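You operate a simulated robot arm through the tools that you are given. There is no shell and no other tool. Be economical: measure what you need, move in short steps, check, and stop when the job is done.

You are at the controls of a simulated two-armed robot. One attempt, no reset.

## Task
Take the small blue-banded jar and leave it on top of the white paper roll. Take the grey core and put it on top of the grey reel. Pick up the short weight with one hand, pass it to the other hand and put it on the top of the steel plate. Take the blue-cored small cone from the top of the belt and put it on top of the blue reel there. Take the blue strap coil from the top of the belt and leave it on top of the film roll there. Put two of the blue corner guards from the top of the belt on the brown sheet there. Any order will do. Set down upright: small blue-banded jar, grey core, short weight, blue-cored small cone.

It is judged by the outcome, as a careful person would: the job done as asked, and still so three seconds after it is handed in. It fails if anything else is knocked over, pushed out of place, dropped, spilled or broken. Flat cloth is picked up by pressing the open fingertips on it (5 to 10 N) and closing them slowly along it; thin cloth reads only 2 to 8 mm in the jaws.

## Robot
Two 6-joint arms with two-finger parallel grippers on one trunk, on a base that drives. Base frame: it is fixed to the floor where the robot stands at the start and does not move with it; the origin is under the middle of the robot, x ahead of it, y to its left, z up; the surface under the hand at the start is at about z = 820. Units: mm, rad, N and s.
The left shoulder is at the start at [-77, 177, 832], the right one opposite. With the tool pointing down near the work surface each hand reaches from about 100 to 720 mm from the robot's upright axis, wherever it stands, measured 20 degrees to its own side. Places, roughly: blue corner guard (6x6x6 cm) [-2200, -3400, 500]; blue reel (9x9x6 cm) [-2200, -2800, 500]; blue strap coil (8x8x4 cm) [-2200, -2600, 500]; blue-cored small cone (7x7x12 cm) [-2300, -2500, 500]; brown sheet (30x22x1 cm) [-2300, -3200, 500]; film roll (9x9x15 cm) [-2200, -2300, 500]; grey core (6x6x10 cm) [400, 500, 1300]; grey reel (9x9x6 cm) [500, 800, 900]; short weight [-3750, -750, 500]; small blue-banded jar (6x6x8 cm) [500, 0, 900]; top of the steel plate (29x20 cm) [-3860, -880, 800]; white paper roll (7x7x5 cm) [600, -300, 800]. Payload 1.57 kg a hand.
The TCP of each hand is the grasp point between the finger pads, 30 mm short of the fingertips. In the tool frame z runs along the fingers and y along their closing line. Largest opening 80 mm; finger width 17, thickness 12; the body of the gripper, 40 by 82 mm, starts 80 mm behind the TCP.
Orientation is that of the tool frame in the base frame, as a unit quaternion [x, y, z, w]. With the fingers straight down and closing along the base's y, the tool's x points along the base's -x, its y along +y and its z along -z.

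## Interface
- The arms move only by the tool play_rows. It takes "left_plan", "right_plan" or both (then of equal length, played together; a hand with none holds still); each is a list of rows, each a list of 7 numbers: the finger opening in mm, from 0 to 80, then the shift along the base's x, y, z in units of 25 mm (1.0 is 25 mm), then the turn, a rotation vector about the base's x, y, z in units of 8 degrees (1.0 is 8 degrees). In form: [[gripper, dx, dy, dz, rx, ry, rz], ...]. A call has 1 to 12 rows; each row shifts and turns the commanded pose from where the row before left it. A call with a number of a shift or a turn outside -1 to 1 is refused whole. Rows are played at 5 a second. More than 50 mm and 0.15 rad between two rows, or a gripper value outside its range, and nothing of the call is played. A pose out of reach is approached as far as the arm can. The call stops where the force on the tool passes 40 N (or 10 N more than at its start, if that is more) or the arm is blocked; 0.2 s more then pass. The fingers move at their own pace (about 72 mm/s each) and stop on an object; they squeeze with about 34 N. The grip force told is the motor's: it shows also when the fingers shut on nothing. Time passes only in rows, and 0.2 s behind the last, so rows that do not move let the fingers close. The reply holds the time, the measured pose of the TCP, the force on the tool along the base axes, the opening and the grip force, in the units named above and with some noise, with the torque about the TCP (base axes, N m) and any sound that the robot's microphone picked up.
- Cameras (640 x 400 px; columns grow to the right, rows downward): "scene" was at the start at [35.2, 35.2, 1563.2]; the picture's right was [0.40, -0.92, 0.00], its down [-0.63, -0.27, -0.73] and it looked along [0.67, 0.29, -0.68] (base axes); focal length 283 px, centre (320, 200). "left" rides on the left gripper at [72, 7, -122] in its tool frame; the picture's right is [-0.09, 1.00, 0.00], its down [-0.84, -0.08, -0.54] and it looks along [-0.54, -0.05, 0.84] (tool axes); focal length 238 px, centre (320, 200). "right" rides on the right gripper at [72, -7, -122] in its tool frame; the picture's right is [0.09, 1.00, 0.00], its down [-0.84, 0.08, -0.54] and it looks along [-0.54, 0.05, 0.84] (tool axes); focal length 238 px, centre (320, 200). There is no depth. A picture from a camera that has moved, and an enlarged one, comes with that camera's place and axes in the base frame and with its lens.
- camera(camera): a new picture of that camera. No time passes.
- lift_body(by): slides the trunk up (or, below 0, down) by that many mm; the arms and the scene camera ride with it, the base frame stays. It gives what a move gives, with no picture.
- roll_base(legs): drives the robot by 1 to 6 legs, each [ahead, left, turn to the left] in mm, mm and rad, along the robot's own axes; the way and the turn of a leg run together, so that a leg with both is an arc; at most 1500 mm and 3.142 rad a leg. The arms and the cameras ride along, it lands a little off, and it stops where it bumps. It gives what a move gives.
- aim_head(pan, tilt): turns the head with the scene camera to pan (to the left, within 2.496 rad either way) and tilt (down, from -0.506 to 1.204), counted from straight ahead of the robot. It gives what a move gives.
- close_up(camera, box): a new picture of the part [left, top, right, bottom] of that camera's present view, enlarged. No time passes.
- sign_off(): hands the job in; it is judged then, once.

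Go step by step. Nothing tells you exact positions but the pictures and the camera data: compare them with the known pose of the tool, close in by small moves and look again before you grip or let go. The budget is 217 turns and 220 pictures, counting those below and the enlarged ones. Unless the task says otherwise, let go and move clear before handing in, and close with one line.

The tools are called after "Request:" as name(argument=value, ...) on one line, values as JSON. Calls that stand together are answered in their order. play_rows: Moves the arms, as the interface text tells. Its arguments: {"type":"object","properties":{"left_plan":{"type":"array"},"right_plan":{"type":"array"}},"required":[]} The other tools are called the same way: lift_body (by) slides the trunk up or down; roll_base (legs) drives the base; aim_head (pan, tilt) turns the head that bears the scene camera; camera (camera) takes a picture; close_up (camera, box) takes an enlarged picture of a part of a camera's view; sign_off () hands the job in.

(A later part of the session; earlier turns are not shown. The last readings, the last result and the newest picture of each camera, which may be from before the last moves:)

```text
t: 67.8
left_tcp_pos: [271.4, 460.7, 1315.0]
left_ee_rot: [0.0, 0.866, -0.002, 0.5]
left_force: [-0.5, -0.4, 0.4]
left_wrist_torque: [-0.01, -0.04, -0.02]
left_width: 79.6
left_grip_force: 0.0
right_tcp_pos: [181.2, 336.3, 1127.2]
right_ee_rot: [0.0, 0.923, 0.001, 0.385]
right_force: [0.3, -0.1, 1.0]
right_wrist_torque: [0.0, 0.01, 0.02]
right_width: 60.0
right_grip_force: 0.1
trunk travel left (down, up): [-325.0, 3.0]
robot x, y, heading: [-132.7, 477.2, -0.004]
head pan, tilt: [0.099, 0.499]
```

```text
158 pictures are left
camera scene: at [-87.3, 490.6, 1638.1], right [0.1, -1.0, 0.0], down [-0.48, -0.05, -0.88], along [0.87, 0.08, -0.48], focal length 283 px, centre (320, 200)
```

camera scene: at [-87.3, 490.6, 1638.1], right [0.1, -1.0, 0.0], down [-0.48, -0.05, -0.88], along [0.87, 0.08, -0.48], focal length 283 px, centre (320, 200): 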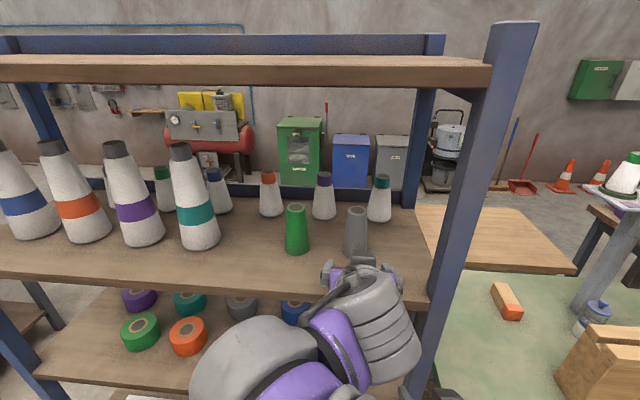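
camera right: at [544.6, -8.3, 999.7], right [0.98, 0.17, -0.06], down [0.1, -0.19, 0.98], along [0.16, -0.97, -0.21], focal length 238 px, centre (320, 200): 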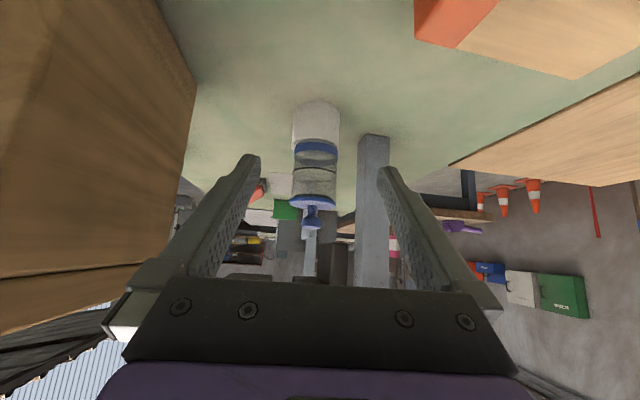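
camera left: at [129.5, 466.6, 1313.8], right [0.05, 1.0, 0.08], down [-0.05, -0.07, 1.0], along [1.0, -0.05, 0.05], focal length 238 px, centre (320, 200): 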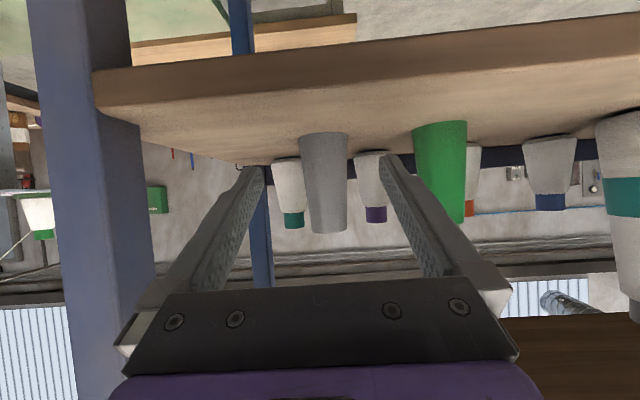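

Request:
play_rows(left_plan=[[80, 1, 0, 0, 0, 0, 0], [80, 1, 0, 0, 0, 0, 0], [80, 1, 0, 0, 0, 0, 0], [80, 0, 0, 0, 0, 0, 0]])

Request:
camera(camera="left")

Request:
close_up(camera="scene", box=[280, 170, 440, 310])

```text
t: 68.8
left_tcp_pos: [345.7, 463.0, 1313.1]
left_ee_rot: [0.001, 0.866, -0.002, 0.5]
left_force: [-0.7, -0.5, 0.4]
left_wrist_torque: [0.03, -0.04, 0.01]
left_width: 80.0
left_grip_force: 0.1
right_tcp_pos: [180.6, 337.4, 1126.3]
right_ee_rot: [0.001, 0.923, 0.001, 0.385]
right_force: [0.6, 0.0, -0.3]
right_wrist_torque: [0.0, 0.01, -0.01]
right_width: 59.7
right_grip_force: 0.1
trunk travel left (down, up): [-325.0, 3.0]
robot x, y, heading: [-133.6, 481.2, -0.005]
head pan, tilt: [0.099, 0.499]
```

```text
157 pictures are left
camera left: at [203.5, 469.3, 1312.1], right [0.05, 1.0, 0.08], down [-0.05, -0.07, 1.0], along [1.0, -0.05, 0.05], focal length 238 px, centre (320, 200)
```

left: 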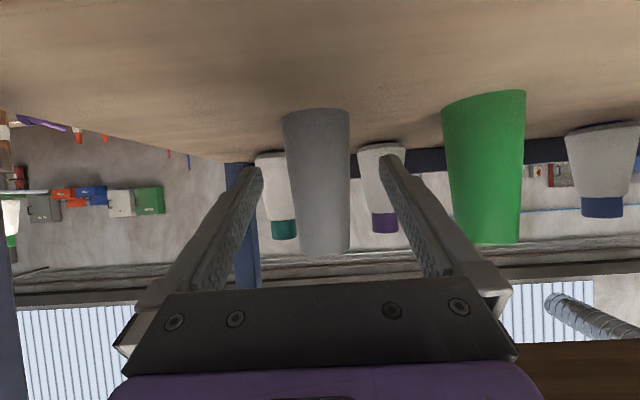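

```text
2.86 times, centred on (360, 240) of scene
camera zoom: at [-87.6, 490.7, 1638.1], right [0.1, -1.0, 0.0], down [-0.48, -0.05, -0.88], along [0.87, 0.08, -0.48], focal length 808 px, centre (206, 86)
```

zoom: 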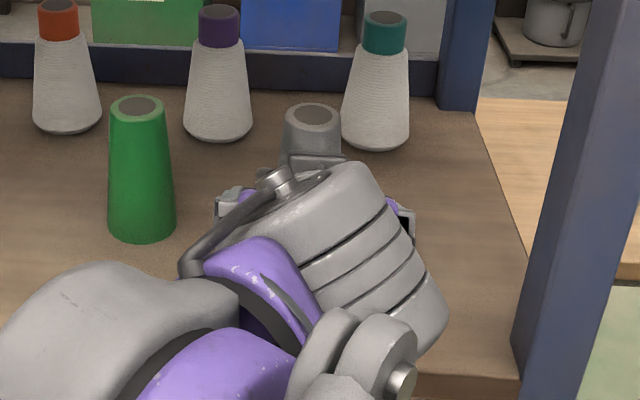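

Request:
play_rows(left_plan=[[80, 0.9, -0.08, 0, 0, 0, 0], [80, 0.9, 0, 0, 0, 0, 0], [60, 0, 0, 0, 0, 0, 0], [40, 0, 0, 0, 0, 0, 0], [0, 0, 0, 0, 0, 0, 0], [0, 0, 0, 0, 0, 0, 0], [0, 0, 0, 0, 0, 0, 0]])

Request:
camera(camera="left")

```text
t: 70.4
left_tcp_pos: [390.3, 458.5, 1315.2]
left_ee_rot: [0.001, 0.866, -0.002, 0.5]
left_force: [0.6, 0.9, 2.4]
left_wrist_torque: [-0.02, -0.03, -0.02]
left_width: 43.2
left_grip_force: 33.7
right_tcp_pos: [180.8, 337.0, 1126.4]
right_ee_rot: [0.0, 0.923, 0.002, 0.385]
right_force: [-0.9, -0.9, 0.9]
right_wrist_torque: [-0.01, -0.02, -0.01]
right_width: 59.9
right_grip_force: 0.1
trunk travel left (down, up): [-325.0, 3.0]
robot x, y, heading: [-133.2, 483.6, -0.0]
head pan, tilt: [0.099, 0.499]
```

```text
155 pictures are left
camera left: at [248.1, 466.3, 1312.7], right [0.05, 1.0, 0.08], down [-0.05, -0.07, 1.0], along [1.0, -0.05, 0.05], focal length 238 px, centre (320, 200)
```

left: 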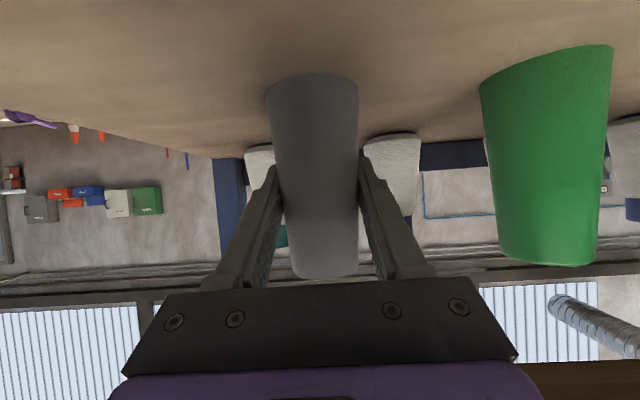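

Request:
play_rows(left_plan=[[0, 0, 0, 0.4, 0, 0, 0], [0, 0, 0, 0.6, 0, 0, 0], [0, 0, 0, 0, 0, 0, 0]])

Request:
camera(camera="left")

```text
t: 71.2
left_tcp_pos: [389.5, 461.0, 1340.3]
left_ee_rot: [0.001, 0.866, -0.002, 0.501]
left_force: [0.2, 0.3, 0.1]
left_wrist_torque: [0.01, 0.02, 0.01]
left_width: 43.8
left_grip_force: 33.8
right_tcp_pos: [181.0, 336.8, 1125.7]
right_ee_rot: [0.001, 0.923, 0.001, 0.384]
right_force: [0.2, -0.4, 0.1]
right_wrist_torque: [-0.03, -0.01, -0.04]
right_width: 60.3
right_grip_force: 0.0
trunk travel left (down, up): [-325.0, 3.0]
robot x, y, heading: [-134.2, 479.9, -0.007]
head pan, tilt: [0.099, 0.499]
```

```text
154 pictures are left
camera left: at [247.9, 467.5, 1337.8], right [0.05, 1.0, 0.08], down [-0.05, -0.07, 1.0], along [1.0, -0.05, 0.05], focal length 238 px, centre (320, 200)
```

left: 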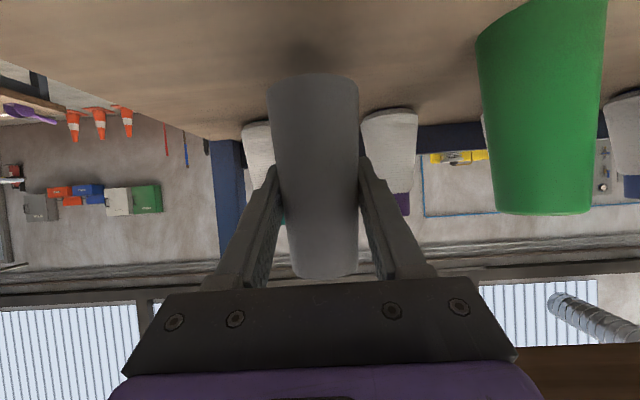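

Request:
play_rows(left_plan=[[0, -1, 0, 0, 0, 0, 0], [0, -1, 0, 0, 0, 0, 0], [0, -1, 0, 0, 0, 0, 0], [0, -1, 0, 0, 0, 0, 0], [0, -1, 0, 0, 0, 0, 0], [0, -1, 0, 0, 0, 0, 0], [0, -1, 0, 0, 0, 0, 0], [0, -1, 0.5, 0, 0, 0, 0], [0, -0.9, 0.5, 0, 0, 0, 0], [0, -0.5, 0.5, 0, 0, 0, 0]])

Request:
play_rows(left_plan=[[0, -0.3, 0.8, -1, 0, 0, 0], [0, 0, 0.8, -1, 0, 0, 0], [0, 0, 0.8, -1, 0, 0, 0], [0, 0, 0.8, -1, 0, 0, 0], [0, 0, 0.8, -1, 0, 0, 0], [0, 0, 0.8, -1, 0, 0, 0], [0, 0, 0.8, -1, 0, 0, 0], [0, 0, 0.8, -1, 0, 0, 0], [0, 0, 0.8, -1, 0, 0, 0], [0, 0, 0.8, -1, 0, 0, 0], [0, 0, 0.8, -1, 0, 0, 0], [0, 0, 0.8, -1, 0, 0, 0]])

Request:
camera(camera="left")

Request:
camera(camera="scene")

```text
t: 73.4
left_tcp_pos: [154.6, 496.3, 1337.8]
left_ee_rot: [0.0, 0.866, -0.002, 0.5]
left_force: [0.5, 0.2, 0.0]
left_wrist_torque: [-0.01, -0.02, -0.03]
left_width: 43.3
left_grip_force: 34.1
right_tcp_pos: [181.0, 337.5, 1126.3]
right_ee_rot: [0.0, 0.923, 0.001, 0.385]
right_force: [-0.8, 0.4, 0.1]
right_wrist_torque: [0.0, -0.01, 0.03]
right_width: 60.2
right_grip_force: 0.2
trunk travel left (down, up): [-325.0, 3.0]
robot x, y, heading: [-138.6, 483.4, -0.0]
head pan, tilt: [0.099, 0.499]
```

```text
t: 76.0
left_tcp_pos: [193.5, 711.4, 1046.3]
left_ee_rot: [0.0, 0.866, -0.001, 0.501]
left_force: [-0.1, 0.4, -0.4]
left_wrist_torque: [-0.01, 0.04, -0.01]
left_width: 43.1
left_grip_force: 34.3
left hand out of reach, approached as far as the arm can: row 4, 5, 6, 7, 8
right_tcp_pos: [183.8, 335.8, 1126.6]
right_ee_rot: [0.001, 0.923, 0.0, 0.386]
right_force: [0.9, 0.7, 0.1]
right_wrist_torque: [0.03, 0.01, -0.02]
right_width: 60.1
right_grip_force: 0.0
trunk travel left (down, up): [-325.0, 3.0]
robot x, y, heading: [-131.1, 479.9, -0.002]
head pan, tilt: [0.099, 0.499]
```

```text
153 pictures are left
camera left: at [52.2, 718.3, 1045.7], right [0.05, 1.0, 0.08], down [-0.05, -0.07, 1.0], along [1.0, -0.05, 0.05], focal length 238 px, centre (320, 200)
```

left: 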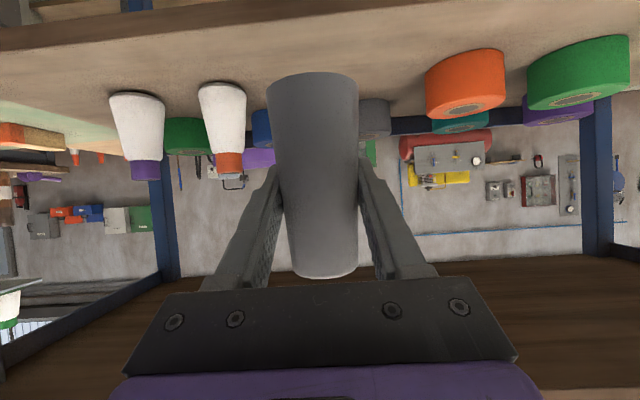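

```text
152 pictures are left
camera scene: at [-86.0, 490.6, 1638.2], right [0.1, -1.0, 0.0], down [-0.48, -0.05, -0.88], along [0.87, 0.08, -0.48], focal length 283 px, centre (320, 200)
```

scene: 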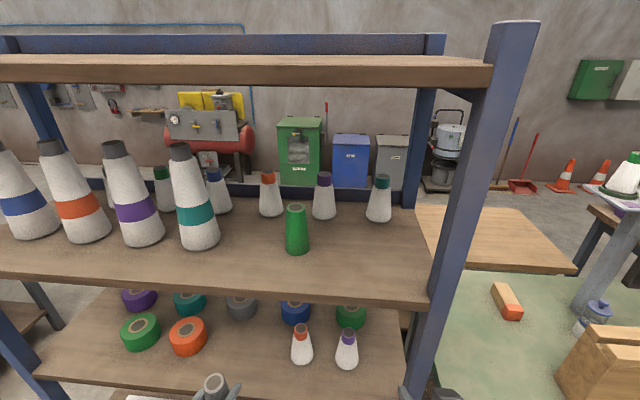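

Request:
close_up(camera="scene", box=[120, 270, 380, 400])

Request:
close_up(camera="left", box=[200, 30, 520, 200])

```text
2.46 times, centred on (250, 335) of scene
camera zoom: at [-86.0, 490.6, 1638.2], right [0.1, -1.0, 0.0], down [-0.48, -0.05, -0.88], along [0.87, 0.08, -0.48], focal length 696 px, centre (492, -132)
```

zoom: 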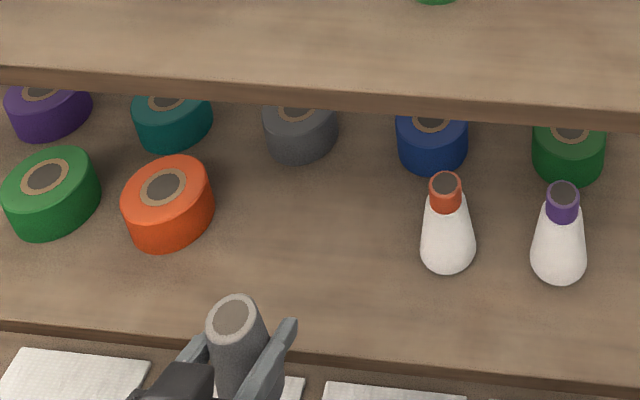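

```text
2.00 times, centred on (360, 115) of left
camera zoom: at [52.2, 718.3, 1045.7], right [0.05, 1.0, 0.08], down [-0.05, -0.07, 1.0], along [1.0, -0.05, 0.05], focal length 477 px, centre (240, 370)
```

zoom: 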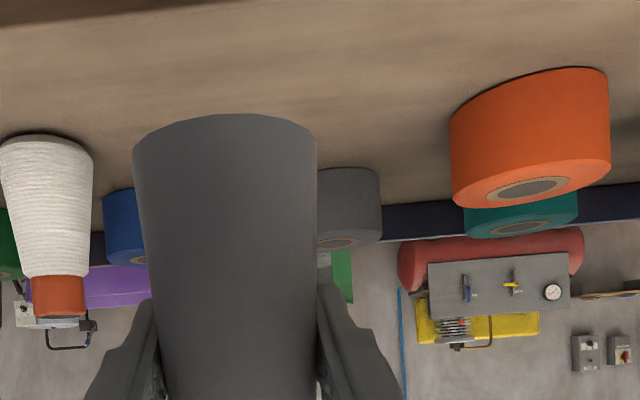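

The grey reel is at about [502, 788] with its top at z ≈ 960. I lower the trunk 120 mm for clearance under the board above, raise the hand back to z ≈ 1045, and line up in y.

Request:
lift_body(by=-120)

Request:
play_rows(left_plan=[[0, 0, 0.6, 1, 0, 0, 0], [0, 0, 0.6, 1, 0, 0, 0], [0, 0, 0.6, 1, 0, 0, 0], [0, 0, 0.6, 1, 0, 0, 0], [0, 0, 0.6, 0.8, 0, 0, 0], [0, 0, 0, 0, 0, 0, 0]])

Request:
camera(camera="left")

Request:
camera(camera="scene")

```text
t: 77.5
left_tcp_pos: [196.0, 711.3, 926.3]
left_ee_rot: [0.002, 0.866, -0.002, 0.5]
left_force: [-0.4, -0.5, -1.6]
left_wrist_torque: [0.0, -0.03, -0.02]
left_width: 43.6
left_grip_force: 33.6
right_tcp_pos: [181.3, 336.1, 1007.1]
right_ee_rot: [0.001, 0.923, 0.001, 0.385]
right_force: [0.2, -0.1, 0.5]
right_wrist_torque: [0.01, 0.02, -0.03]
right_width: 59.7
right_grip_force: 0.1
trunk travel left (down, up): [-205.0, 123.0]
robot x, y, heading: [-131.9, 480.5, -0.001]
head pan, tilt: [0.099, 0.499]
```

```text
t: 78.9
left_tcp_pos: [193.7, 788.7, 1048.4]
left_ee_rot: [0.0, 0.866, -0.001, 0.5]
left_force: [-0.8, 0.7, -0.2]
left_wrist_torque: [0.0, -0.01, -0.01]
left_width: 43.4
left_grip_force: 34.3
right_tcp_pos: [181.2, 335.8, 1006.7]
right_ee_rot: [0.001, 0.923, 0.001, 0.386]
right_force: [0.1, 0.2, -0.6]
right_wrist_torque: [0.01, -0.03, 0.02]
right_width: 59.8
right_grip_force: 0.1
trunk travel left (down, up): [-205.0, 123.0]
robot x, y, heading: [-136.2, 482.9, -0.007]
head pan, tilt: [0.099, 0.499]
```

```text
149 pictures are left
camera left: at [52.3, 795.3, 1046.6], right [0.05, 1.0, 0.08], down [-0.05, -0.07, 1.0], along [1.0, -0.05, 0.05], focal length 238 px, centre (320, 200)
```

left: 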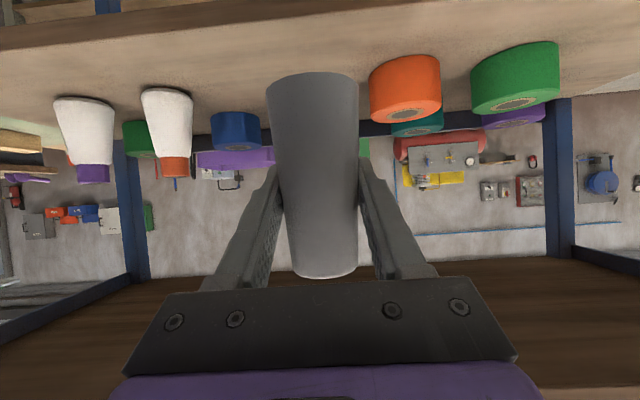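

```text
148 pictures are left
camera scene: at [-82.8, 490.4, 1513.5], right [0.1, -1.0, 0.0], down [-0.48, -0.05, -0.88], along [0.87, 0.08, -0.48], focal length 283 px, centre (320, 200)
```

scene: 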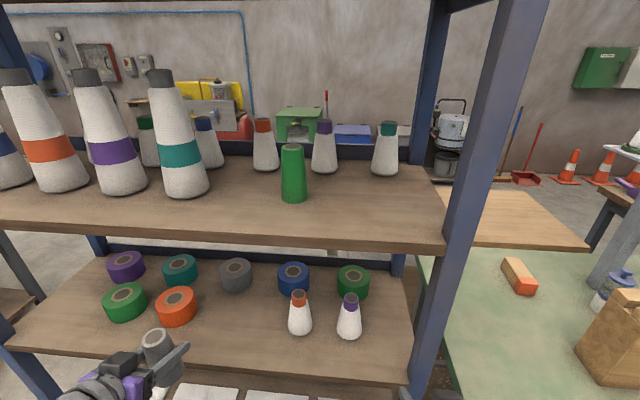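

Request:
play_rows(left_plan=[[0, 1, 0, 0, 0, 0, 0], [0, 1, 0, 0, 0, 0, 0], [0, 1, 0, 0, 0, 0, 0], [0, 1, 0, 0, 0, 0, 0], [0, 1, 0, 0, 0, 0, 0], [0, 1, 0, 0, 0, 0, 0], [0, 1, 0, 0, 0, 0, 0], [0, 1, 0, 0, 0, 0, 0], [0, 1, 0, 0, 0, 0, 0], [0, 0, 0, 0, 0, 0, 0]])

Request:
camera(camera="left")

Request:
camera(camera="scene")

```text
t: 81.1
left_tcp_pos: [419.7, 785.6, 1045.9]
left_ee_rot: [0.0, 0.866, -0.001, 0.5]
left_force: [-0.3, -0.5, 0.3]
left_wrist_torque: [0.0, 0.01, 0.01]
left_width: 43.4
left_grip_force: 33.8
right_tcp_pos: [181.9, 335.2, 1005.6]
right_ee_rot: [0.001, 0.923, 0.0, 0.385]
right_force: [0.7, 0.0, -0.6]
right_wrist_torque: [-0.01, 0.02, 0.02]
right_width: 60.0
right_grip_force: 0.0
trunk travel left (down, up): [-205.0, 123.0]
robot x, y, heading: [-133.0, 478.2, -0.003]
head pan, tilt: [0.099, 0.499]
```

```text
147 pictures are left
camera left: at [278.0, 791.2, 1044.2], right [0.05, 1.0, 0.08], down [-0.05, -0.08, 1.0], along [1.0, -0.05, 0.05], focal length 238 px, centre (320, 200)
```

left: 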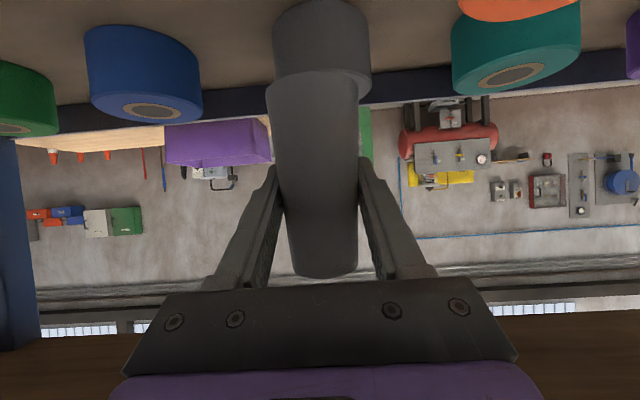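

```text
146 pictures are left
camera scene: at [-83.1, 490.4, 1513.5], right [0.1, -1.0, 0.0], down [-0.48, -0.05, -0.88], along [0.87, 0.08, -0.48], focal length 283 px, centre (320, 200)
```

scene: 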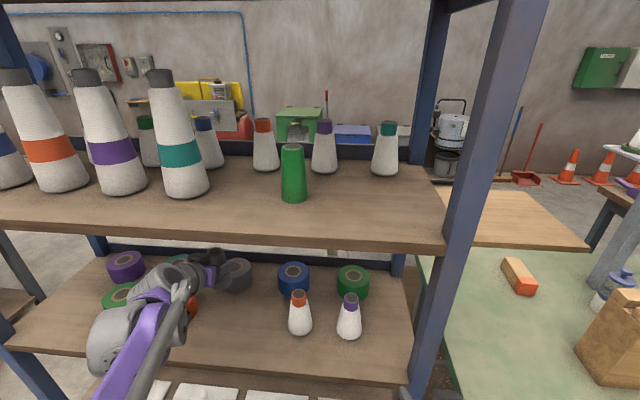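

Request:
play_rows(left_plan=[[0, 1, 0.16, 0, 0, 0, 0], [0, 1, 0, 0, 0, 0, 0], [0, 1, 0, 0, 0, 0, 0], [0, 0, 0, 0, 0, 0, 0]])

Request:
camera(camera="left")

Request:
close_up(camera="scene", box=[140, 230, 340, 350])

```text
t: 82.1
left_tcp_pos: [492.6, 789.8, 1046.4]
left_ee_rot: [0.002, 0.866, -0.003, 0.5]
left_force: [-0.1, -0.1, -0.1]
left_wrist_torque: [-0.03, -0.01, -0.02]
left_width: 43.1
left_grip_force: 34.1
right_tcp_pos: [180.1, 336.3, 1006.5]
right_ee_rot: [0.0, 0.923, 0.002, 0.385]
right_force: [1.0, -0.5, -0.3]
right_wrist_torque: [-0.01, 0.02, -0.01]
right_width: 60.1
right_grip_force: 0.0
trunk travel left (down, up): [-205.0, 123.0]
robot x, y, heading: [-136.2, 478.3, -0.0]
head pan, tilt: [0.099, 0.499]
```

```text
145 pictures are left
camera left: at [351.3, 796.7, 1045.1], right [0.05, 1.0, 0.08], down [-0.05, -0.07, 1.0], along [1.0, -0.05, 0.05], focal length 238 px, centre (320, 200)
```

left: 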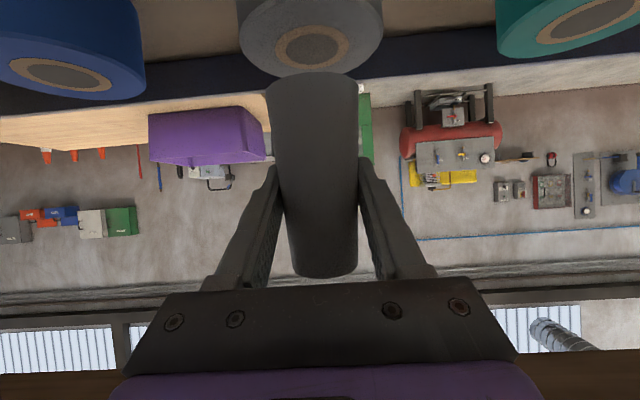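

```text
3.20 times, centred on (240, 290) of scene
camera zoom: at [-83.0, 490.4, 1513.5], right [0.1, -1.0, 0.0], down [-0.48, -0.05, -0.88], along [0.87, 0.08, -0.48], focal length 905 px, centre (576, -88)
```

zoom: 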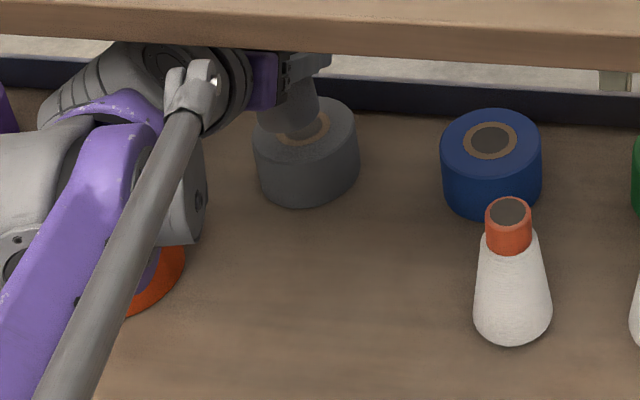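

Request:
play_rows(left_plan=[[0, 0.24, 0, -0.3, 0, 0, 0], [0, 0, 0, -0.5, 0, 0, 0], [0, 0, 0, 0, 0, 0, 0]])

Request:
camera(camera="left")

Request:
close_up(camera="scene", box=[200, 240, 280, 300])

```text
t: 82.9
left_tcp_pos: [499.5, 788.8, 1026.7]
left_ee_rot: [0.001, 0.866, -0.002, 0.501]
left_force: [0.1, 0.6, -0.5]
left_wrist_torque: [0.01, -0.01, 0.01]
left_width: 43.4
left_grip_force: 33.5
right_tcp_pos: [180.9, 336.0, 1006.6]
right_ee_rot: [0.001, 0.923, 0.001, 0.385]
right_force: [0.1, -0.9, -0.8]
right_wrist_torque: [0.01, 0.0, 0.01]
right_width: 60.3
right_grip_force: 0.0
trunk travel left (down, up): [-205.0, 123.0]
robot x, y, heading: [-136.5, 476.2, -0.009]
head pan, tilt: [0.099, 0.499]
```

```text
143 pictures are left
camera left: at [358.8, 795.7, 1025.4], right [0.05, 1.0, 0.08], down [-0.05, -0.07, 1.0], along [1.0, -0.05, 0.05], focal length 238 px, centre (320, 200)
```

left: 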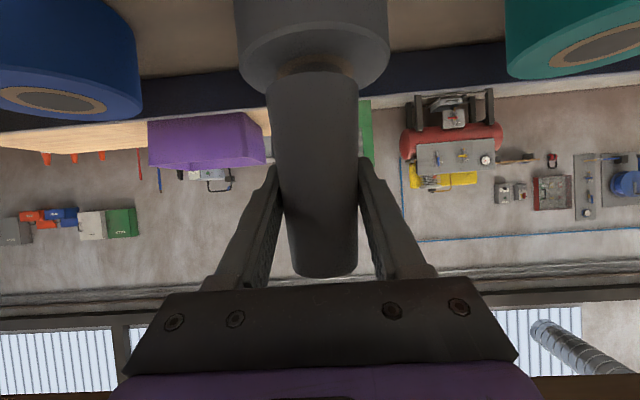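

```text
6.67 times, centred on (240, 270) of scene
camera zoom: at [-82.5, 490.5, 1513.5], right [0.1, -1.0, 0.0], down [-0.48, -0.05, -0.88], along [0.87, 0.08, -0.48], focal length 1885 px, centre (853, -267)
```

zoom: 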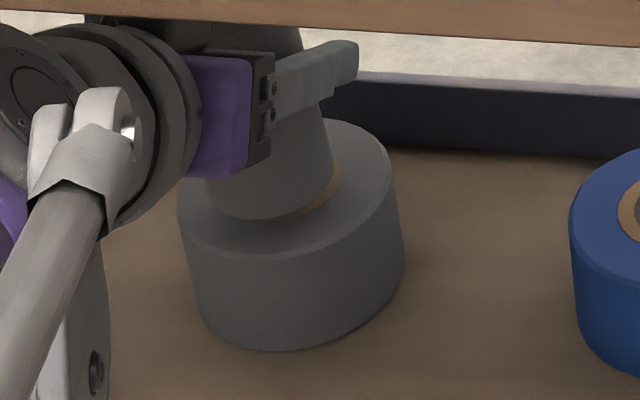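

Request:
play_rows(left_plan=[[0, 0.16, -0.05, -0.2, 0, 0, 0], [0, 0, 0, -0.1, 0, 0, 0], [0, 0, 0, 0, 0, 0, 0]])

Request:
play_rows(left_plan=[[0, 0, 0, -0.08, 0, 0, 0], [0, 0, 0, 0, 0, 0, 0]])

Request:
play_rows(left_plan=[[0, 0, 0, -0.06, 0, 0, 0], [0, 0, 0, 0, 0, 0, 0]])

Request:
close_up(camera="scene", box=[200, 240, 280, 300])

```text
t: 83.7
left_tcp_pos: [504.6, 788.4, 1017.6]
left_ee_rot: [0.002, 0.866, -0.003, 0.5]
left_force: [1.1, -0.6, -0.7]
left_wrist_torque: [-0.05, 0.0, 0.02]
left_width: 43.4
left_grip_force: 33.9
right_tcp_pos: [181.3, 337.8, 1006.1]
right_ee_rot: [0.001, 0.923, 0.001, 0.385]
right_force: [-0.9, -0.4, -0.6]
right_wrist_torque: [0.01, 0.0, 0.02]
right_width: 60.0
right_grip_force: 0.1
trunk travel left (down, up): [-205.0, 123.0]
robot x, y, heading: [-134.2, 475.6, -0.006]
head pan, tilt: [0.099, 0.499]
```

```text
t: 84.3
left_tcp_pos: [504.6, 788.6, 1015.8]
left_ee_rot: [0.002, 0.866, -0.003, 0.5]
left_force: [0.0, 0.1, -0.1]
left_wrist_torque: [0.01, 0.0, 0.03]
left_width: 43.4
left_grip_force: 33.8
right_tcp_pos: [181.5, 336.8, 1005.5]
right_ee_rot: [0.0, 0.923, 0.001, 0.386]
right_force: [-0.6, 0.7, 0.6]
right_wrist_torque: [0.02, -0.02, 0.02]
right_width: 59.9
right_grip_force: 0.0
trunk travel left (down, up): [-205.0, 123.0]
robot x, y, heading: [-134.7, 480.2, -0.004]
head pan, tilt: [0.099, 0.499]
```

```text
t: 84.9
left_tcp_pos: [504.2, 788.9, 1014.1]
left_ee_rot: [0.002, 0.866, -0.002, 0.5]
left_force: [0.2, -0.2, -1.1]
left_wrist_torque: [0.01, -0.02, 0.02]
left_width: 43.6
left_grip_force: 33.6
right_tcp_pos: [179.9, 336.9, 1006.9]
right_ee_rot: [0.001, 0.923, 0.001, 0.386]
right_force: [-0.1, -0.7, -0.3]
right_wrist_torque: [0.0, -0.03, 0.02]
right_width: 60.0
right_grip_force: 0.1
trunk travel left (down, up): [-205.0, 123.0]
robot x, y, heading: [-134.7, 479.3, -0.001]
head pan, tilt: [0.099, 0.499]
```

```text
6.67 times, centred on (240, 270) of scene
camera zoom: at [-82.5, 490.5, 1513.5], right [0.1, -1.0, 0.0], down [-0.48, -0.05, -0.88], along [0.87, 0.08, -0.48], focal length 1885 px, centre (853, -267)
```

zoom: 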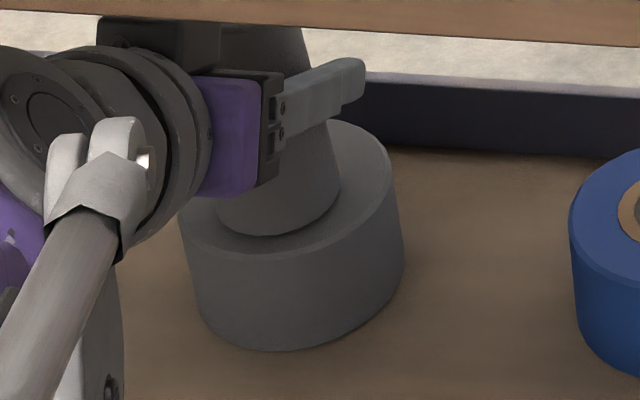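

Request:
play_rows(left_plan=[[0, 0.04, -0.04, -0.06, 0, 0, 0], [0, 0, 0, 0, 0, 0, 0]])

Request:
play_rows(left_plan=[[0, 0, 0, -0.06, 0, 0, 0], [0, 0, 0, 0, 0, 0, 0]])

Request:
play_rows(left_plan=[[0, 0, 0, -0.06, 0, 0, 0], [0, 0, 0, 0, 0, 0, 0]])

```text
t: 85.5
left_tcp_pos: [504.7, 788.9, 1012.6]
left_ee_rot: [0.002, 0.866, -0.003, 0.501]
left_force: [-0.6, 0.1, 0.2]
left_wrist_torque: [0.03, 0.03, 0.02]
left_width: 43.2
left_grip_force: 33.7
right_tcp_pos: [181.5, 336.7, 1006.4]
right_ee_rot: [0.001, 0.923, 0.001, 0.385]
right_force: [0.8, -0.7, 0.0]
right_wrist_torque: [-0.01, 0.0, 0.01]
right_width: 60.0
right_grip_force: 0.0
trunk travel left (down, up): [-205.0, 123.0]
robot x, y, heading: [-133.2, 475.9, -0.005]
head pan, tilt: [0.099, 0.499]
```

```text
t: 86.1
left_tcp_pos: [505.1, 788.5, 1011.6]
left_ee_rot: [0.001, 0.866, -0.002, 0.5]
left_force: [0.3, -0.2, 0.6]
left_wrist_torque: [0.01, 0.01, -0.01]
left_width: 43.4
left_grip_force: 33.7
right_tcp_pos: [181.6, 335.8, 1005.8]
right_ee_rot: [0.0, 0.923, 0.001, 0.386]
right_force: [0.2, -0.4, -0.5]
right_wrist_torque: [0.03, -0.02, 0.0]
right_width: 60.1
right_grip_force: 0.1
trunk travel left (down, up): [-205.0, 123.0]
robot x, y, heading: [-136.4, 480.1, -0.003]
head pan, tilt: [0.099, 0.499]
```

```text
t: 86.7
left_tcp_pos: [505.2, 788.3, 1009.6]
left_ee_rot: [0.001, 0.866, -0.002, 0.5]
left_force: [-0.3, 0.8, 0.2]
left_wrist_torque: [0.01, 0.01, 0.04]
left_width: 43.5
left_grip_force: 33.6
right_tcp_pos: [181.2, 336.7, 1005.6]
right_ee_rot: [0.001, 0.923, 0.001, 0.385]
right_force: [-0.2, -0.2, 0.0]
right_wrist_torque: [0.02, 0.01, 0.0]
right_width: 60.1
right_grip_force: 0.0
trunk travel left (down, up): [-205.0, 123.0]
robot x, y, heading: [-135.4, 478.4, -0.006]
head pan, tilt: [0.099, 0.499]
```

Request:
play_rows(left_plan=[[0, 0, 0, -0.06, 0, 0, 0], [0, 0, 0, 0, 0, 0, 0]])

Request:
play_rows(left_plan=[[0, 0, 0, -0.06, 0, 0, 0], [0, 0, 0, 0, 0, 0, 0]])

Request:
close_up(camera="scene", box=[200, 240, 280, 300])

Request:
close_up(camera="left", box=[220, 0, 400, 120])

```text
t: 87.3
left_tcp_pos: [504.7, 788.9, 1010.8]
left_ee_rot: [0.001, 0.866, -0.002, 0.5]
left_force: [-1.0, -0.2, 2.0]
left_wrist_torque: [0.02, -0.01, 0.03]
left_width: 43.3
left_grip_force: 34.4
right_tcp_pos: [182.5, 335.9, 1006.4]
right_ee_rot: [0.001, 0.923, 0.001, 0.385]
right_force: [-0.4, 0.9, -1.2]
right_wrist_torque: [0.01, 0.0, 0.0]
right_width: 60.0
right_grip_force: 0.1
trunk travel left (down, up): [-205.0, 123.0]
robot x, y, heading: [-133.2, 479.6, -0.004]
head pan, tilt: [0.099, 0.499]
```

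```text
t: 87.9
left_tcp_pos: [505.2, 789.6, 1009.9]
left_ee_rot: [-0.001, 0.865, -0.001, 0.501]
left_force: [4.2, 0.6, 17.6]
left_wrist_torque: [0.06, -0.28, 0.02]
left_width: 43.5
left_grip_force: 33.9
right_tcp_pos: [180.3, 337.0, 1006.8]
right_ee_rot: [0.001, 0.922, 0.001, 0.386]
right_force: [-0.1, -0.2, 0.3]
right_wrist_torque: [0.03, 0.0, 0.01]
right_width: 60.0
right_grip_force: 0.1
trunk travel left (down, up): [-205.0, 123.0]
robot x, y, heading: [-139.3, 481.5, -0.003]
head pan, tilt: [0.099, 0.499]
```

```text
6.67 times, centred on (240, 270) of scene
camera zoom: at [-83.8, 489.9, 1513.6], right [0.1, -1.0, 0.0], down [-0.48, -0.05, -0.88], along [0.87, 0.08, -0.48], focal length 1885 px, centre (853, -267)
```

zoom: 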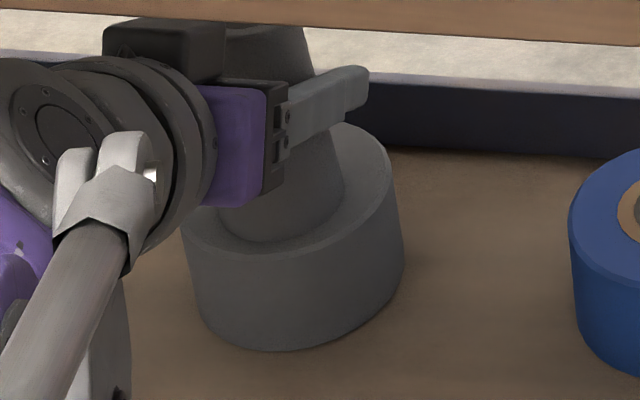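

```text
3.33 times, centred on (310, 60) of left
camera zoom: at [363.5, 794.9, 1008.2], right [0.05, 1.0, 0.08], down [-0.05, -0.08, 1.0], along [1.0, -0.05, 0.05], focal length 794 px, centre (353, 667)
```

zoom: 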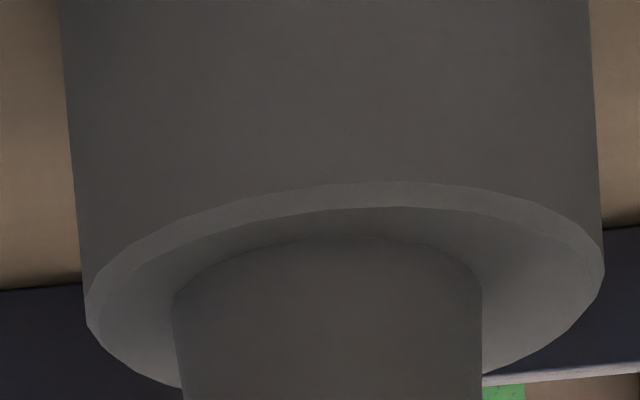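

Request:
play_rows(left_plan=[[50, 0, 0, 0, 0, 0, 0], [70, 0, 0, 0, 0, 0, 0], [75, 0, 0, 0, 0, 0, 0], [75, -1, 0, 0.1, 0, 0, 0], [75, -1, 0, 0.1, 0, 0, 0], [75, -1, 0, 0.1, 0, 0, 0], [75, -1, 0, 0.1, 0, 0, 0], [75, -1, 0, 0, 0, 0, 0], [75, -1, 0, 0, 0, 0, 0], [75, -1, 0, 0, 0, 0, 0], [75, -1, 0, 0, 0, 0, 0], [75, -1, 0, 0, 0, 0, 0]])

Request:
camera(camera="left")

Request:
camera(camera="scene")

```text
t: 90.5
left_tcp_pos: [282.6, 789.8, 1018.4]
left_ee_rot: [0.001, 0.866, -0.002, 0.499]
left_force: [0.5, -0.9, 0.6]
left_wrist_torque: [-0.02, -0.02, -0.04]
left_width: 74.9
left_grip_force: 0.0
right_tcp_pos: [180.6, 336.4, 1006.0]
right_ee_rot: [0.001, 0.923, 0.001, 0.385]
right_force: [0.3, 0.7, -0.6]
right_wrist_torque: [-0.01, -0.01, 0.02]
right_width: 60.3
right_grip_force: 0.1
trunk travel left (down, up): [-205.0, 123.0]
robot x, y, heading: [-132.0, 478.8, -0.002]
head pan, tilt: [0.099, 0.499]
```

```text
138 pictures are left
camera left: at [140.9, 796.1, 1017.4], right [0.05, 1.0, 0.08], down [-0.05, -0.08, 1.0], along [1.0, -0.05, 0.05], focal length 238 px, centre (320, 200)
```

left: 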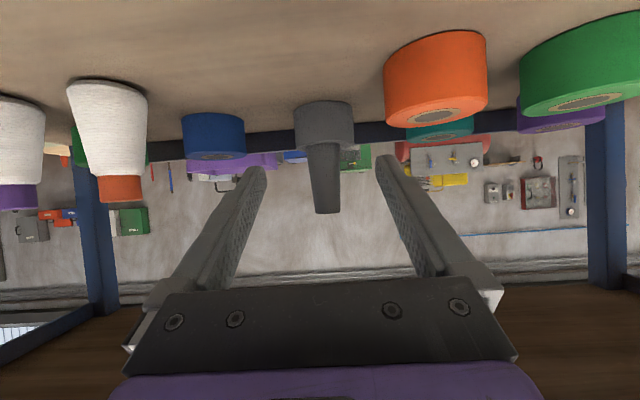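

```text
137 pictures are left
camera scene: at [-83.4, 490.2, 1513.5], right [0.1, -1.0, 0.0], down [-0.48, -0.05, -0.88], along [0.87, 0.08, -0.48], focal length 283 px, centre (320, 200)
```

scene: 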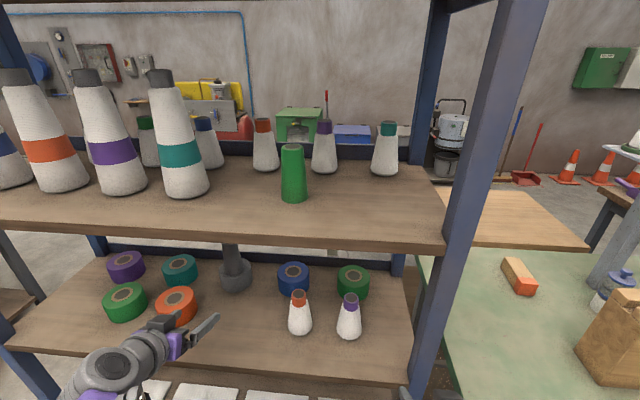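

The core stands on the grey reel. I withdraw the left hand, back away from the rack and turn round to look at the rest of the hall.

Request:
play_rows(left_plan=[[60, -1, 0, 0, 0, 0, 0], [60, -1, 0, 0, 0, 0, 0], [60, -1, -0.5, 0, 0, 0, 0], [60, -1, -1, 0.5, 0, 0, 0], [60, 0, -1, 0.5, 0, 0, 0], [60, 0, -1, 0, 0, 0, 0], [60, 0, -1, 0, 0, 0, 0]])

Request:
roll_base(legs=[[-500, 0, 0]])

Request:
aim_head(pan=2.4, tilt=0.25)

Request:
camera(camera="scene")

Request:
aim_head(pan=-2.4, tilt=0.25)

Request:
camera(camera="scene")

```text
t: 92.1
left_tcp_pos: [177.4, 675.5, 1042.3]
left_ee_rot: [0.001, 0.866, -0.002, 0.5]
left_force: [1.0, 0.2, 0.2]
left_wrist_torque: [0.02, 0.0, 0.0]
left_width: 60.1
left_grip_force: 0.1
right_tcp_pos: [181.4, 337.0, 1006.7]
right_ee_rot: [0.0, 0.923, 0.001, 0.385]
right_force: [0.0, -0.3, 0.4]
right_wrist_torque: [0.0, -0.01, 0.04]
right_width: 59.9
right_grip_force: 0.1
trunk travel left (down, up): [-205.0, 123.0]
robot x, y, heading: [-134.9, 480.0, -0.003]
head pan, tilt: [0.099, 0.499]
```

```text
t: 95.0
left_tcp_pos: [-323.1, 678.2, 1041.9]
left_ee_rot: [0.0, 0.866, -0.002, 0.5]
left_force: [0.0, 0.3, -0.2]
left_wrist_torque: [-0.02, -0.03, 0.03]
left_width: 59.9
left_grip_force: 0.0
right_tcp_pos: [-318.5, 339.6, 1005.8]
right_ee_rot: [-0.001, 0.923, 0.002, 0.385]
right_force: [0.1, -0.3, 0.1]
right_wrist_torque: [0.03, -0.01, -0.03]
right_width: 59.7
right_grip_force: 0.0
trunk travel left (down, up): [-205.0, 123.0]
robot x, y, heading: [-634.0, 482.2, -0.001]
head pan, tilt: [0.099, 0.499]
```

```text
t: 97.2
left_tcp_pos: [-321.9, 679.2, 1041.4]
left_ee_rot: [0.0, 0.866, -0.001, 0.5]
left_force: [-0.2, 0.2, 0.4]
left_wrist_torque: [0.03, 0.0, 0.0]
left_width: 59.8
left_grip_force: 0.1
right_tcp_pos: [-319.2, 339.3, 1006.4]
right_ee_rot: [-0.001, 0.923, 0.002, 0.385]
right_force: [0.0, 0.4, 0.2]
right_wrist_torque: [0.02, 0.02, 0.01]
right_width: 59.9
right_grip_force: 0.0
trunk travel left (down, up): [-205.0, 123.0]
robot x, y, heading: [-635.9, 480.1, 0.001]
head pan, tilt: [2.4, 0.25]
```

```text
136 pictures are left
camera scene: at [-742.4, 545.7, 1536.6], right [0.68, 0.74, 0.0], down [0.18, -0.17, -0.97], along [-0.71, 0.66, -0.25], focal length 283 px, centre (320, 200)
```

scene: 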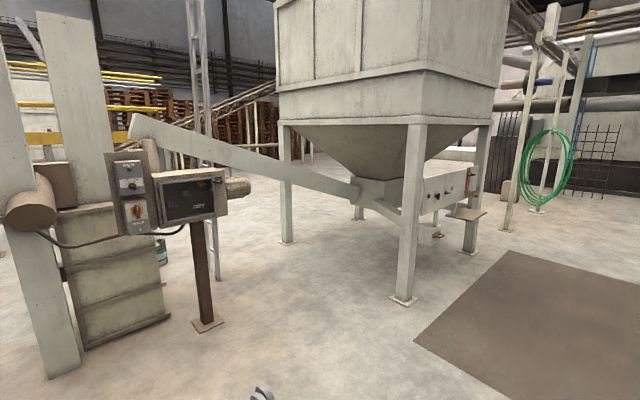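

```text
t: 101.0
left_tcp_pos: [-323.8, 678.4, 1042.2]
left_ee_rot: [-0.001, 0.866, -0.001, 0.5]
left_force: [-0.1, -0.4, 0.4]
left_wrist_torque: [0.03, -0.02, -0.01]
left_width: 59.9
left_grip_force: 0.1
right_tcp_pos: [-317.3, 338.4, 1005.7]
right_ee_rot: [-0.001, 0.923, 0.001, 0.385]
right_force: [-0.2, 0.6, -0.6]
right_wrist_torque: [-0.01, 0.01, 0.0]
right_width: 60.0
right_grip_force: 0.0
trunk travel left (down, up): [-205.0, 123.0]
robot x, y, heading: [-631.0, 477.9, -0.0]
head pan, tilt: [-2.4, 0.25]
```

```text
135 pictures are left
camera scene: at [-742.4, 419.5, 1536.6], right [-0.68, 0.74, 0.0], down [0.18, 0.17, -0.97], along [-0.71, -0.65, -0.25], focal length 283 px, centre (320, 200)
```

scene: 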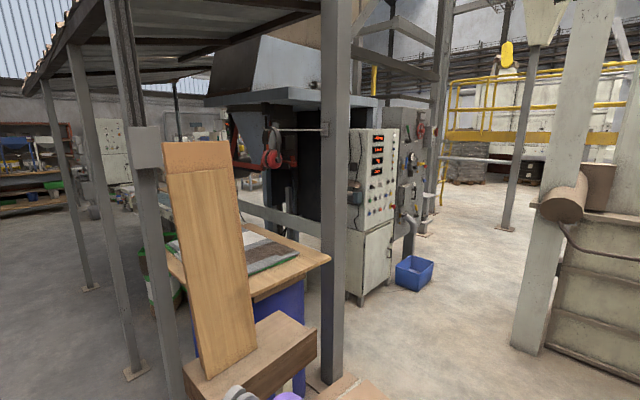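

Request:
aim_head(pan=-1.5, tilt=0.3)

Request:
camera(camera="scene")

Request:
aim_head(pan=2.49, tilt=0.6)

Request:
camera(camera="scene")

Request:
aim_head(pan=-2.3, tilt=0.75)

Request:
camera(camera="scene")

```text
t: 102.2
left_tcp_pos: [-322.4, 678.4, 1042.0]
left_ee_rot: [-0.001, 0.866, -0.001, 0.5]
left_force: [-0.2, -0.1, 0.3]
left_wrist_torque: [0.02, 0.02, 0.0]
left_width: 60.2
left_grip_force: 0.0
right_tcp_pos: [-318.8, 337.9, 1004.8]
right_ee_rot: [-0.001, 0.923, 0.001, 0.385]
right_force: [0.0, 0.8, 0.4]
right_wrist_torque: [-0.04, -0.04, 0.01]
right_width: 60.0
right_grip_force: 0.0
trunk travel left (down, up): [-205.0, 123.0]
robot x, y, heading: [-634.1, 479.4, 0.003]
head pan, tilt: [-1.499, 0.3]
```

```text
134 pictures are left
camera scene: at [-666.9, 389.4, 1531.9], right [-1.0, -0.07, 0.0], down [-0.02, 0.29, -0.96], along [0.07, -0.95, -0.3], focal length 283 px, centre (320, 200)
```

scene: 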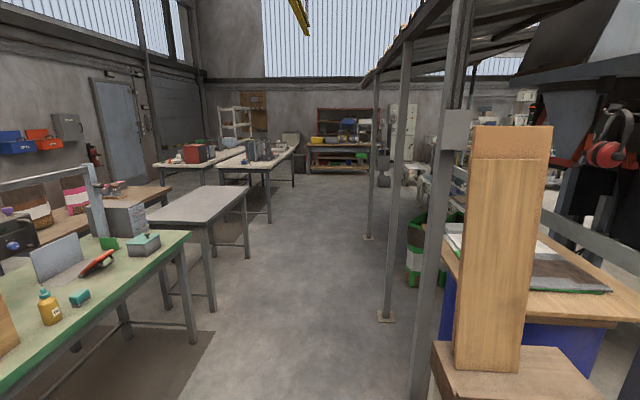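

```text
t: 105.4
left_tcp_pos: [-322.1, 679.0, 1042.1]
left_ee_rot: [0.0, 0.866, -0.001, 0.5]
left_force: [0.3, 0.8, 0.8]
left_wrist_torque: [0.01, 0.01, -0.01]
left_width: 59.9
left_grip_force: 0.1
right_tcp_pos: [-319.2, 338.7, 1006.8]
right_ee_rot: [-0.002, 0.923, 0.002, 0.384]
right_force: [0.6, 0.2, 0.3]
right_wrist_torque: [-0.04, 0.0, -0.01]
right_width: 60.0
right_grip_force: 0.1
trunk travel left (down, up): [-205.0, 123.0]
robot x, y, heading: [-631.8, 481.8, -0.0]
head pan, tilt: [2.491, 0.6]
```

```text
133 pictures are left
camera scene: at [-743.8, 536.1, 1504.4], right [0.61, 0.8, 0.0], down [0.45, -0.34, -0.83], along [-0.66, 0.5, -0.56], focal length 283 px, centre (320, 200)
```

scene: 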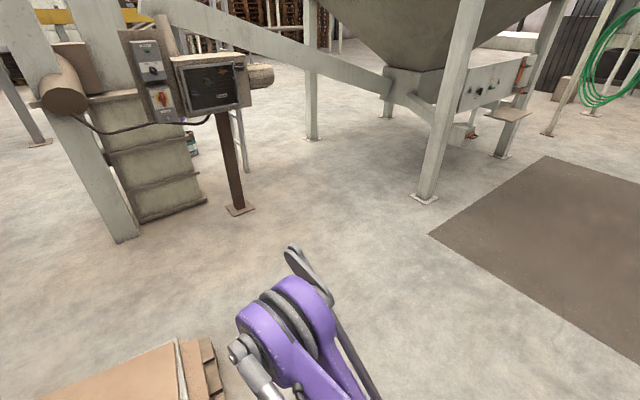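

```text
t: 109.2
left_tcp_pos: [-321.6, 678.8, 1042.2]
left_ee_rot: [-0.001, 0.866, -0.001, 0.5]
left_force: [0.3, -0.1, 0.1]
left_wrist_torque: [-0.01, 0.04, 0.01]
left_width: 60.0
left_grip_force: 0.0
right_tcp_pos: [-317.9, 339.6, 1006.7]
right_ee_rot: [-0.002, 0.923, 0.003, 0.385]
right_force: [0.3, -0.2, 0.3]
right_wrist_torque: [0.03, 0.02, 0.03]
right_width: 59.9
right_grip_force: 0.0
trunk travel left (down, up): [-205.0, 123.0]
robot x, y, heading: [-635.5, 479.1, 0.002]
head pan, tilt: [-2.3, 0.75]
```

```text
132 pictures are left
camera scene: at [-728.8, 420.8, 1491.5], right [-0.75, 0.67, 0.0], down [0.45, 0.51, -0.73], along [-0.49, -0.55, -0.68], focal length 283 px, centre (320, 200)
```

scene: 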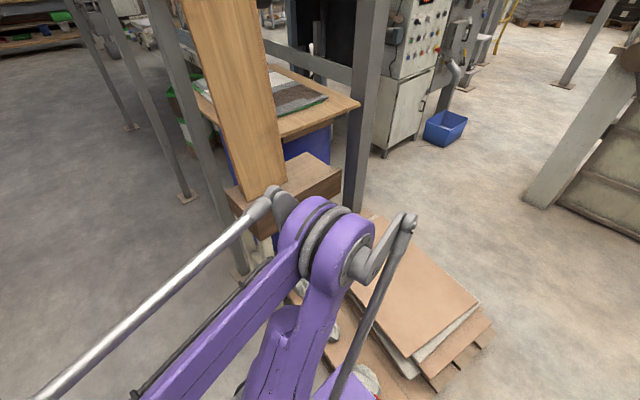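

The core is placed. The aisle between the tables and the booth posts (x ≈ -1050) looks clear, so I turn right and drive down it to find the belt.

Request:
roll_base(legs=[[0, 0, -1.571], [1500, 200, 0]])

Request:
aim_head(pan=-1.0, tilt=0.35)

Request:
camera(camera="scene")

Request:
aim_head(pan=-0.1, tilt=0.4)

Request:
camera(camera="scene")

```text
refused: leg 2 is longer than a leg can be; nothing moved
```

```text
t: 110.7
left_tcp_pos: [-321.6, 678.0, 1040.8]
left_ee_rot: [0.0, 0.866, -0.001, 0.5]
left_force: [-0.2, 0.3, -0.6]
left_wrist_torque: [-0.02, 0.03, 0.01]
left_width: 60.2
left_grip_force: 0.0
right_tcp_pos: [-317.5, 338.1, 1006.9]
right_ee_rot: [-0.001, 0.923, 0.002, 0.386]
right_force: [0.4, 0.3, 0.5]
right_wrist_torque: [-0.03, -0.02, 0.01]
right_width: 60.2
right_grip_force: 0.1
trunk travel left (down, up): [-205.0, 123.0]
robot x, y, heading: [-635.9, 479.9, 0.004]
head pan, tilt: [-1.0, 0.351]
```

```text
131 pictures are left
camera scene: at [-623.3, 404.2, 1527.2], right [-0.84, -0.54, 0.0], down [-0.19, 0.29, -0.94], along [0.51, -0.79, -0.34], focal length 283 px, centre (320, 200)
```

scene: 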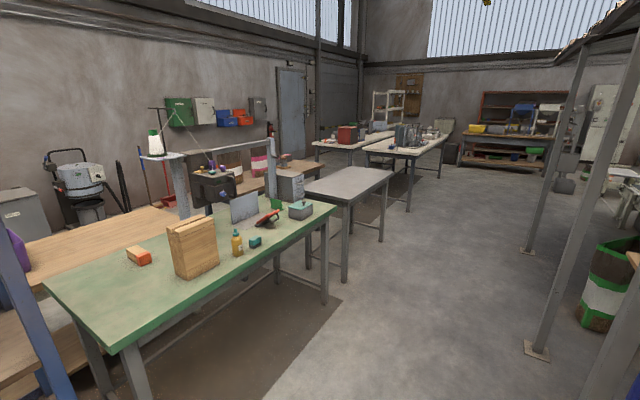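

```text
t: 111.9
left_tcp_pos: [-322.3, 678.0, 1042.2]
left_ee_rot: [-0.001, 0.866, -0.001, 0.5]
left_force: [-0.1, 0.7, -0.1]
left_wrist_torque: [-0.04, 0.02, -0.01]
left_width: 60.2
left_grip_force: 0.2
right_tcp_pos: [-318.1, 338.5, 1006.5]
right_ee_rot: [-0.001, 0.923, 0.002, 0.385]
right_force: [-0.7, 0.3, -0.5]
right_wrist_torque: [0.01, 0.01, -0.01]
right_width: 60.2
right_grip_force: 0.1
trunk travel left (down, up): [-205.0, 123.0]
robot x, y, heading: [-634.3, 478.1, -0.0]
head pan, tilt: [-0.099, 0.4]
```

```text
130 pictures are left
camera scene: at [-581.4, 473.3, 1522.6], right [-0.1, -0.99, 0.0], down [-0.39, 0.04, -0.92], along [0.92, -0.09, -0.39], focal length 283 px, centre (320, 200)
```

scene: 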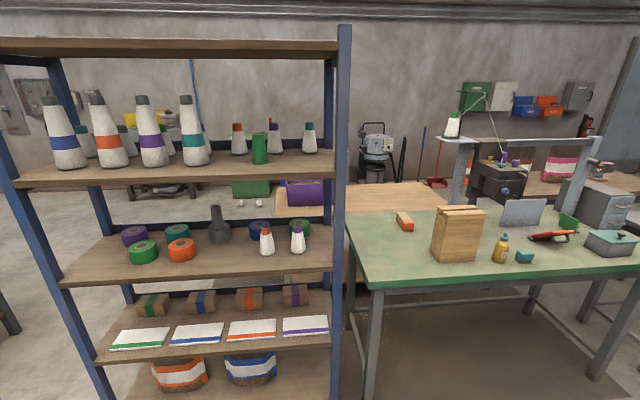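

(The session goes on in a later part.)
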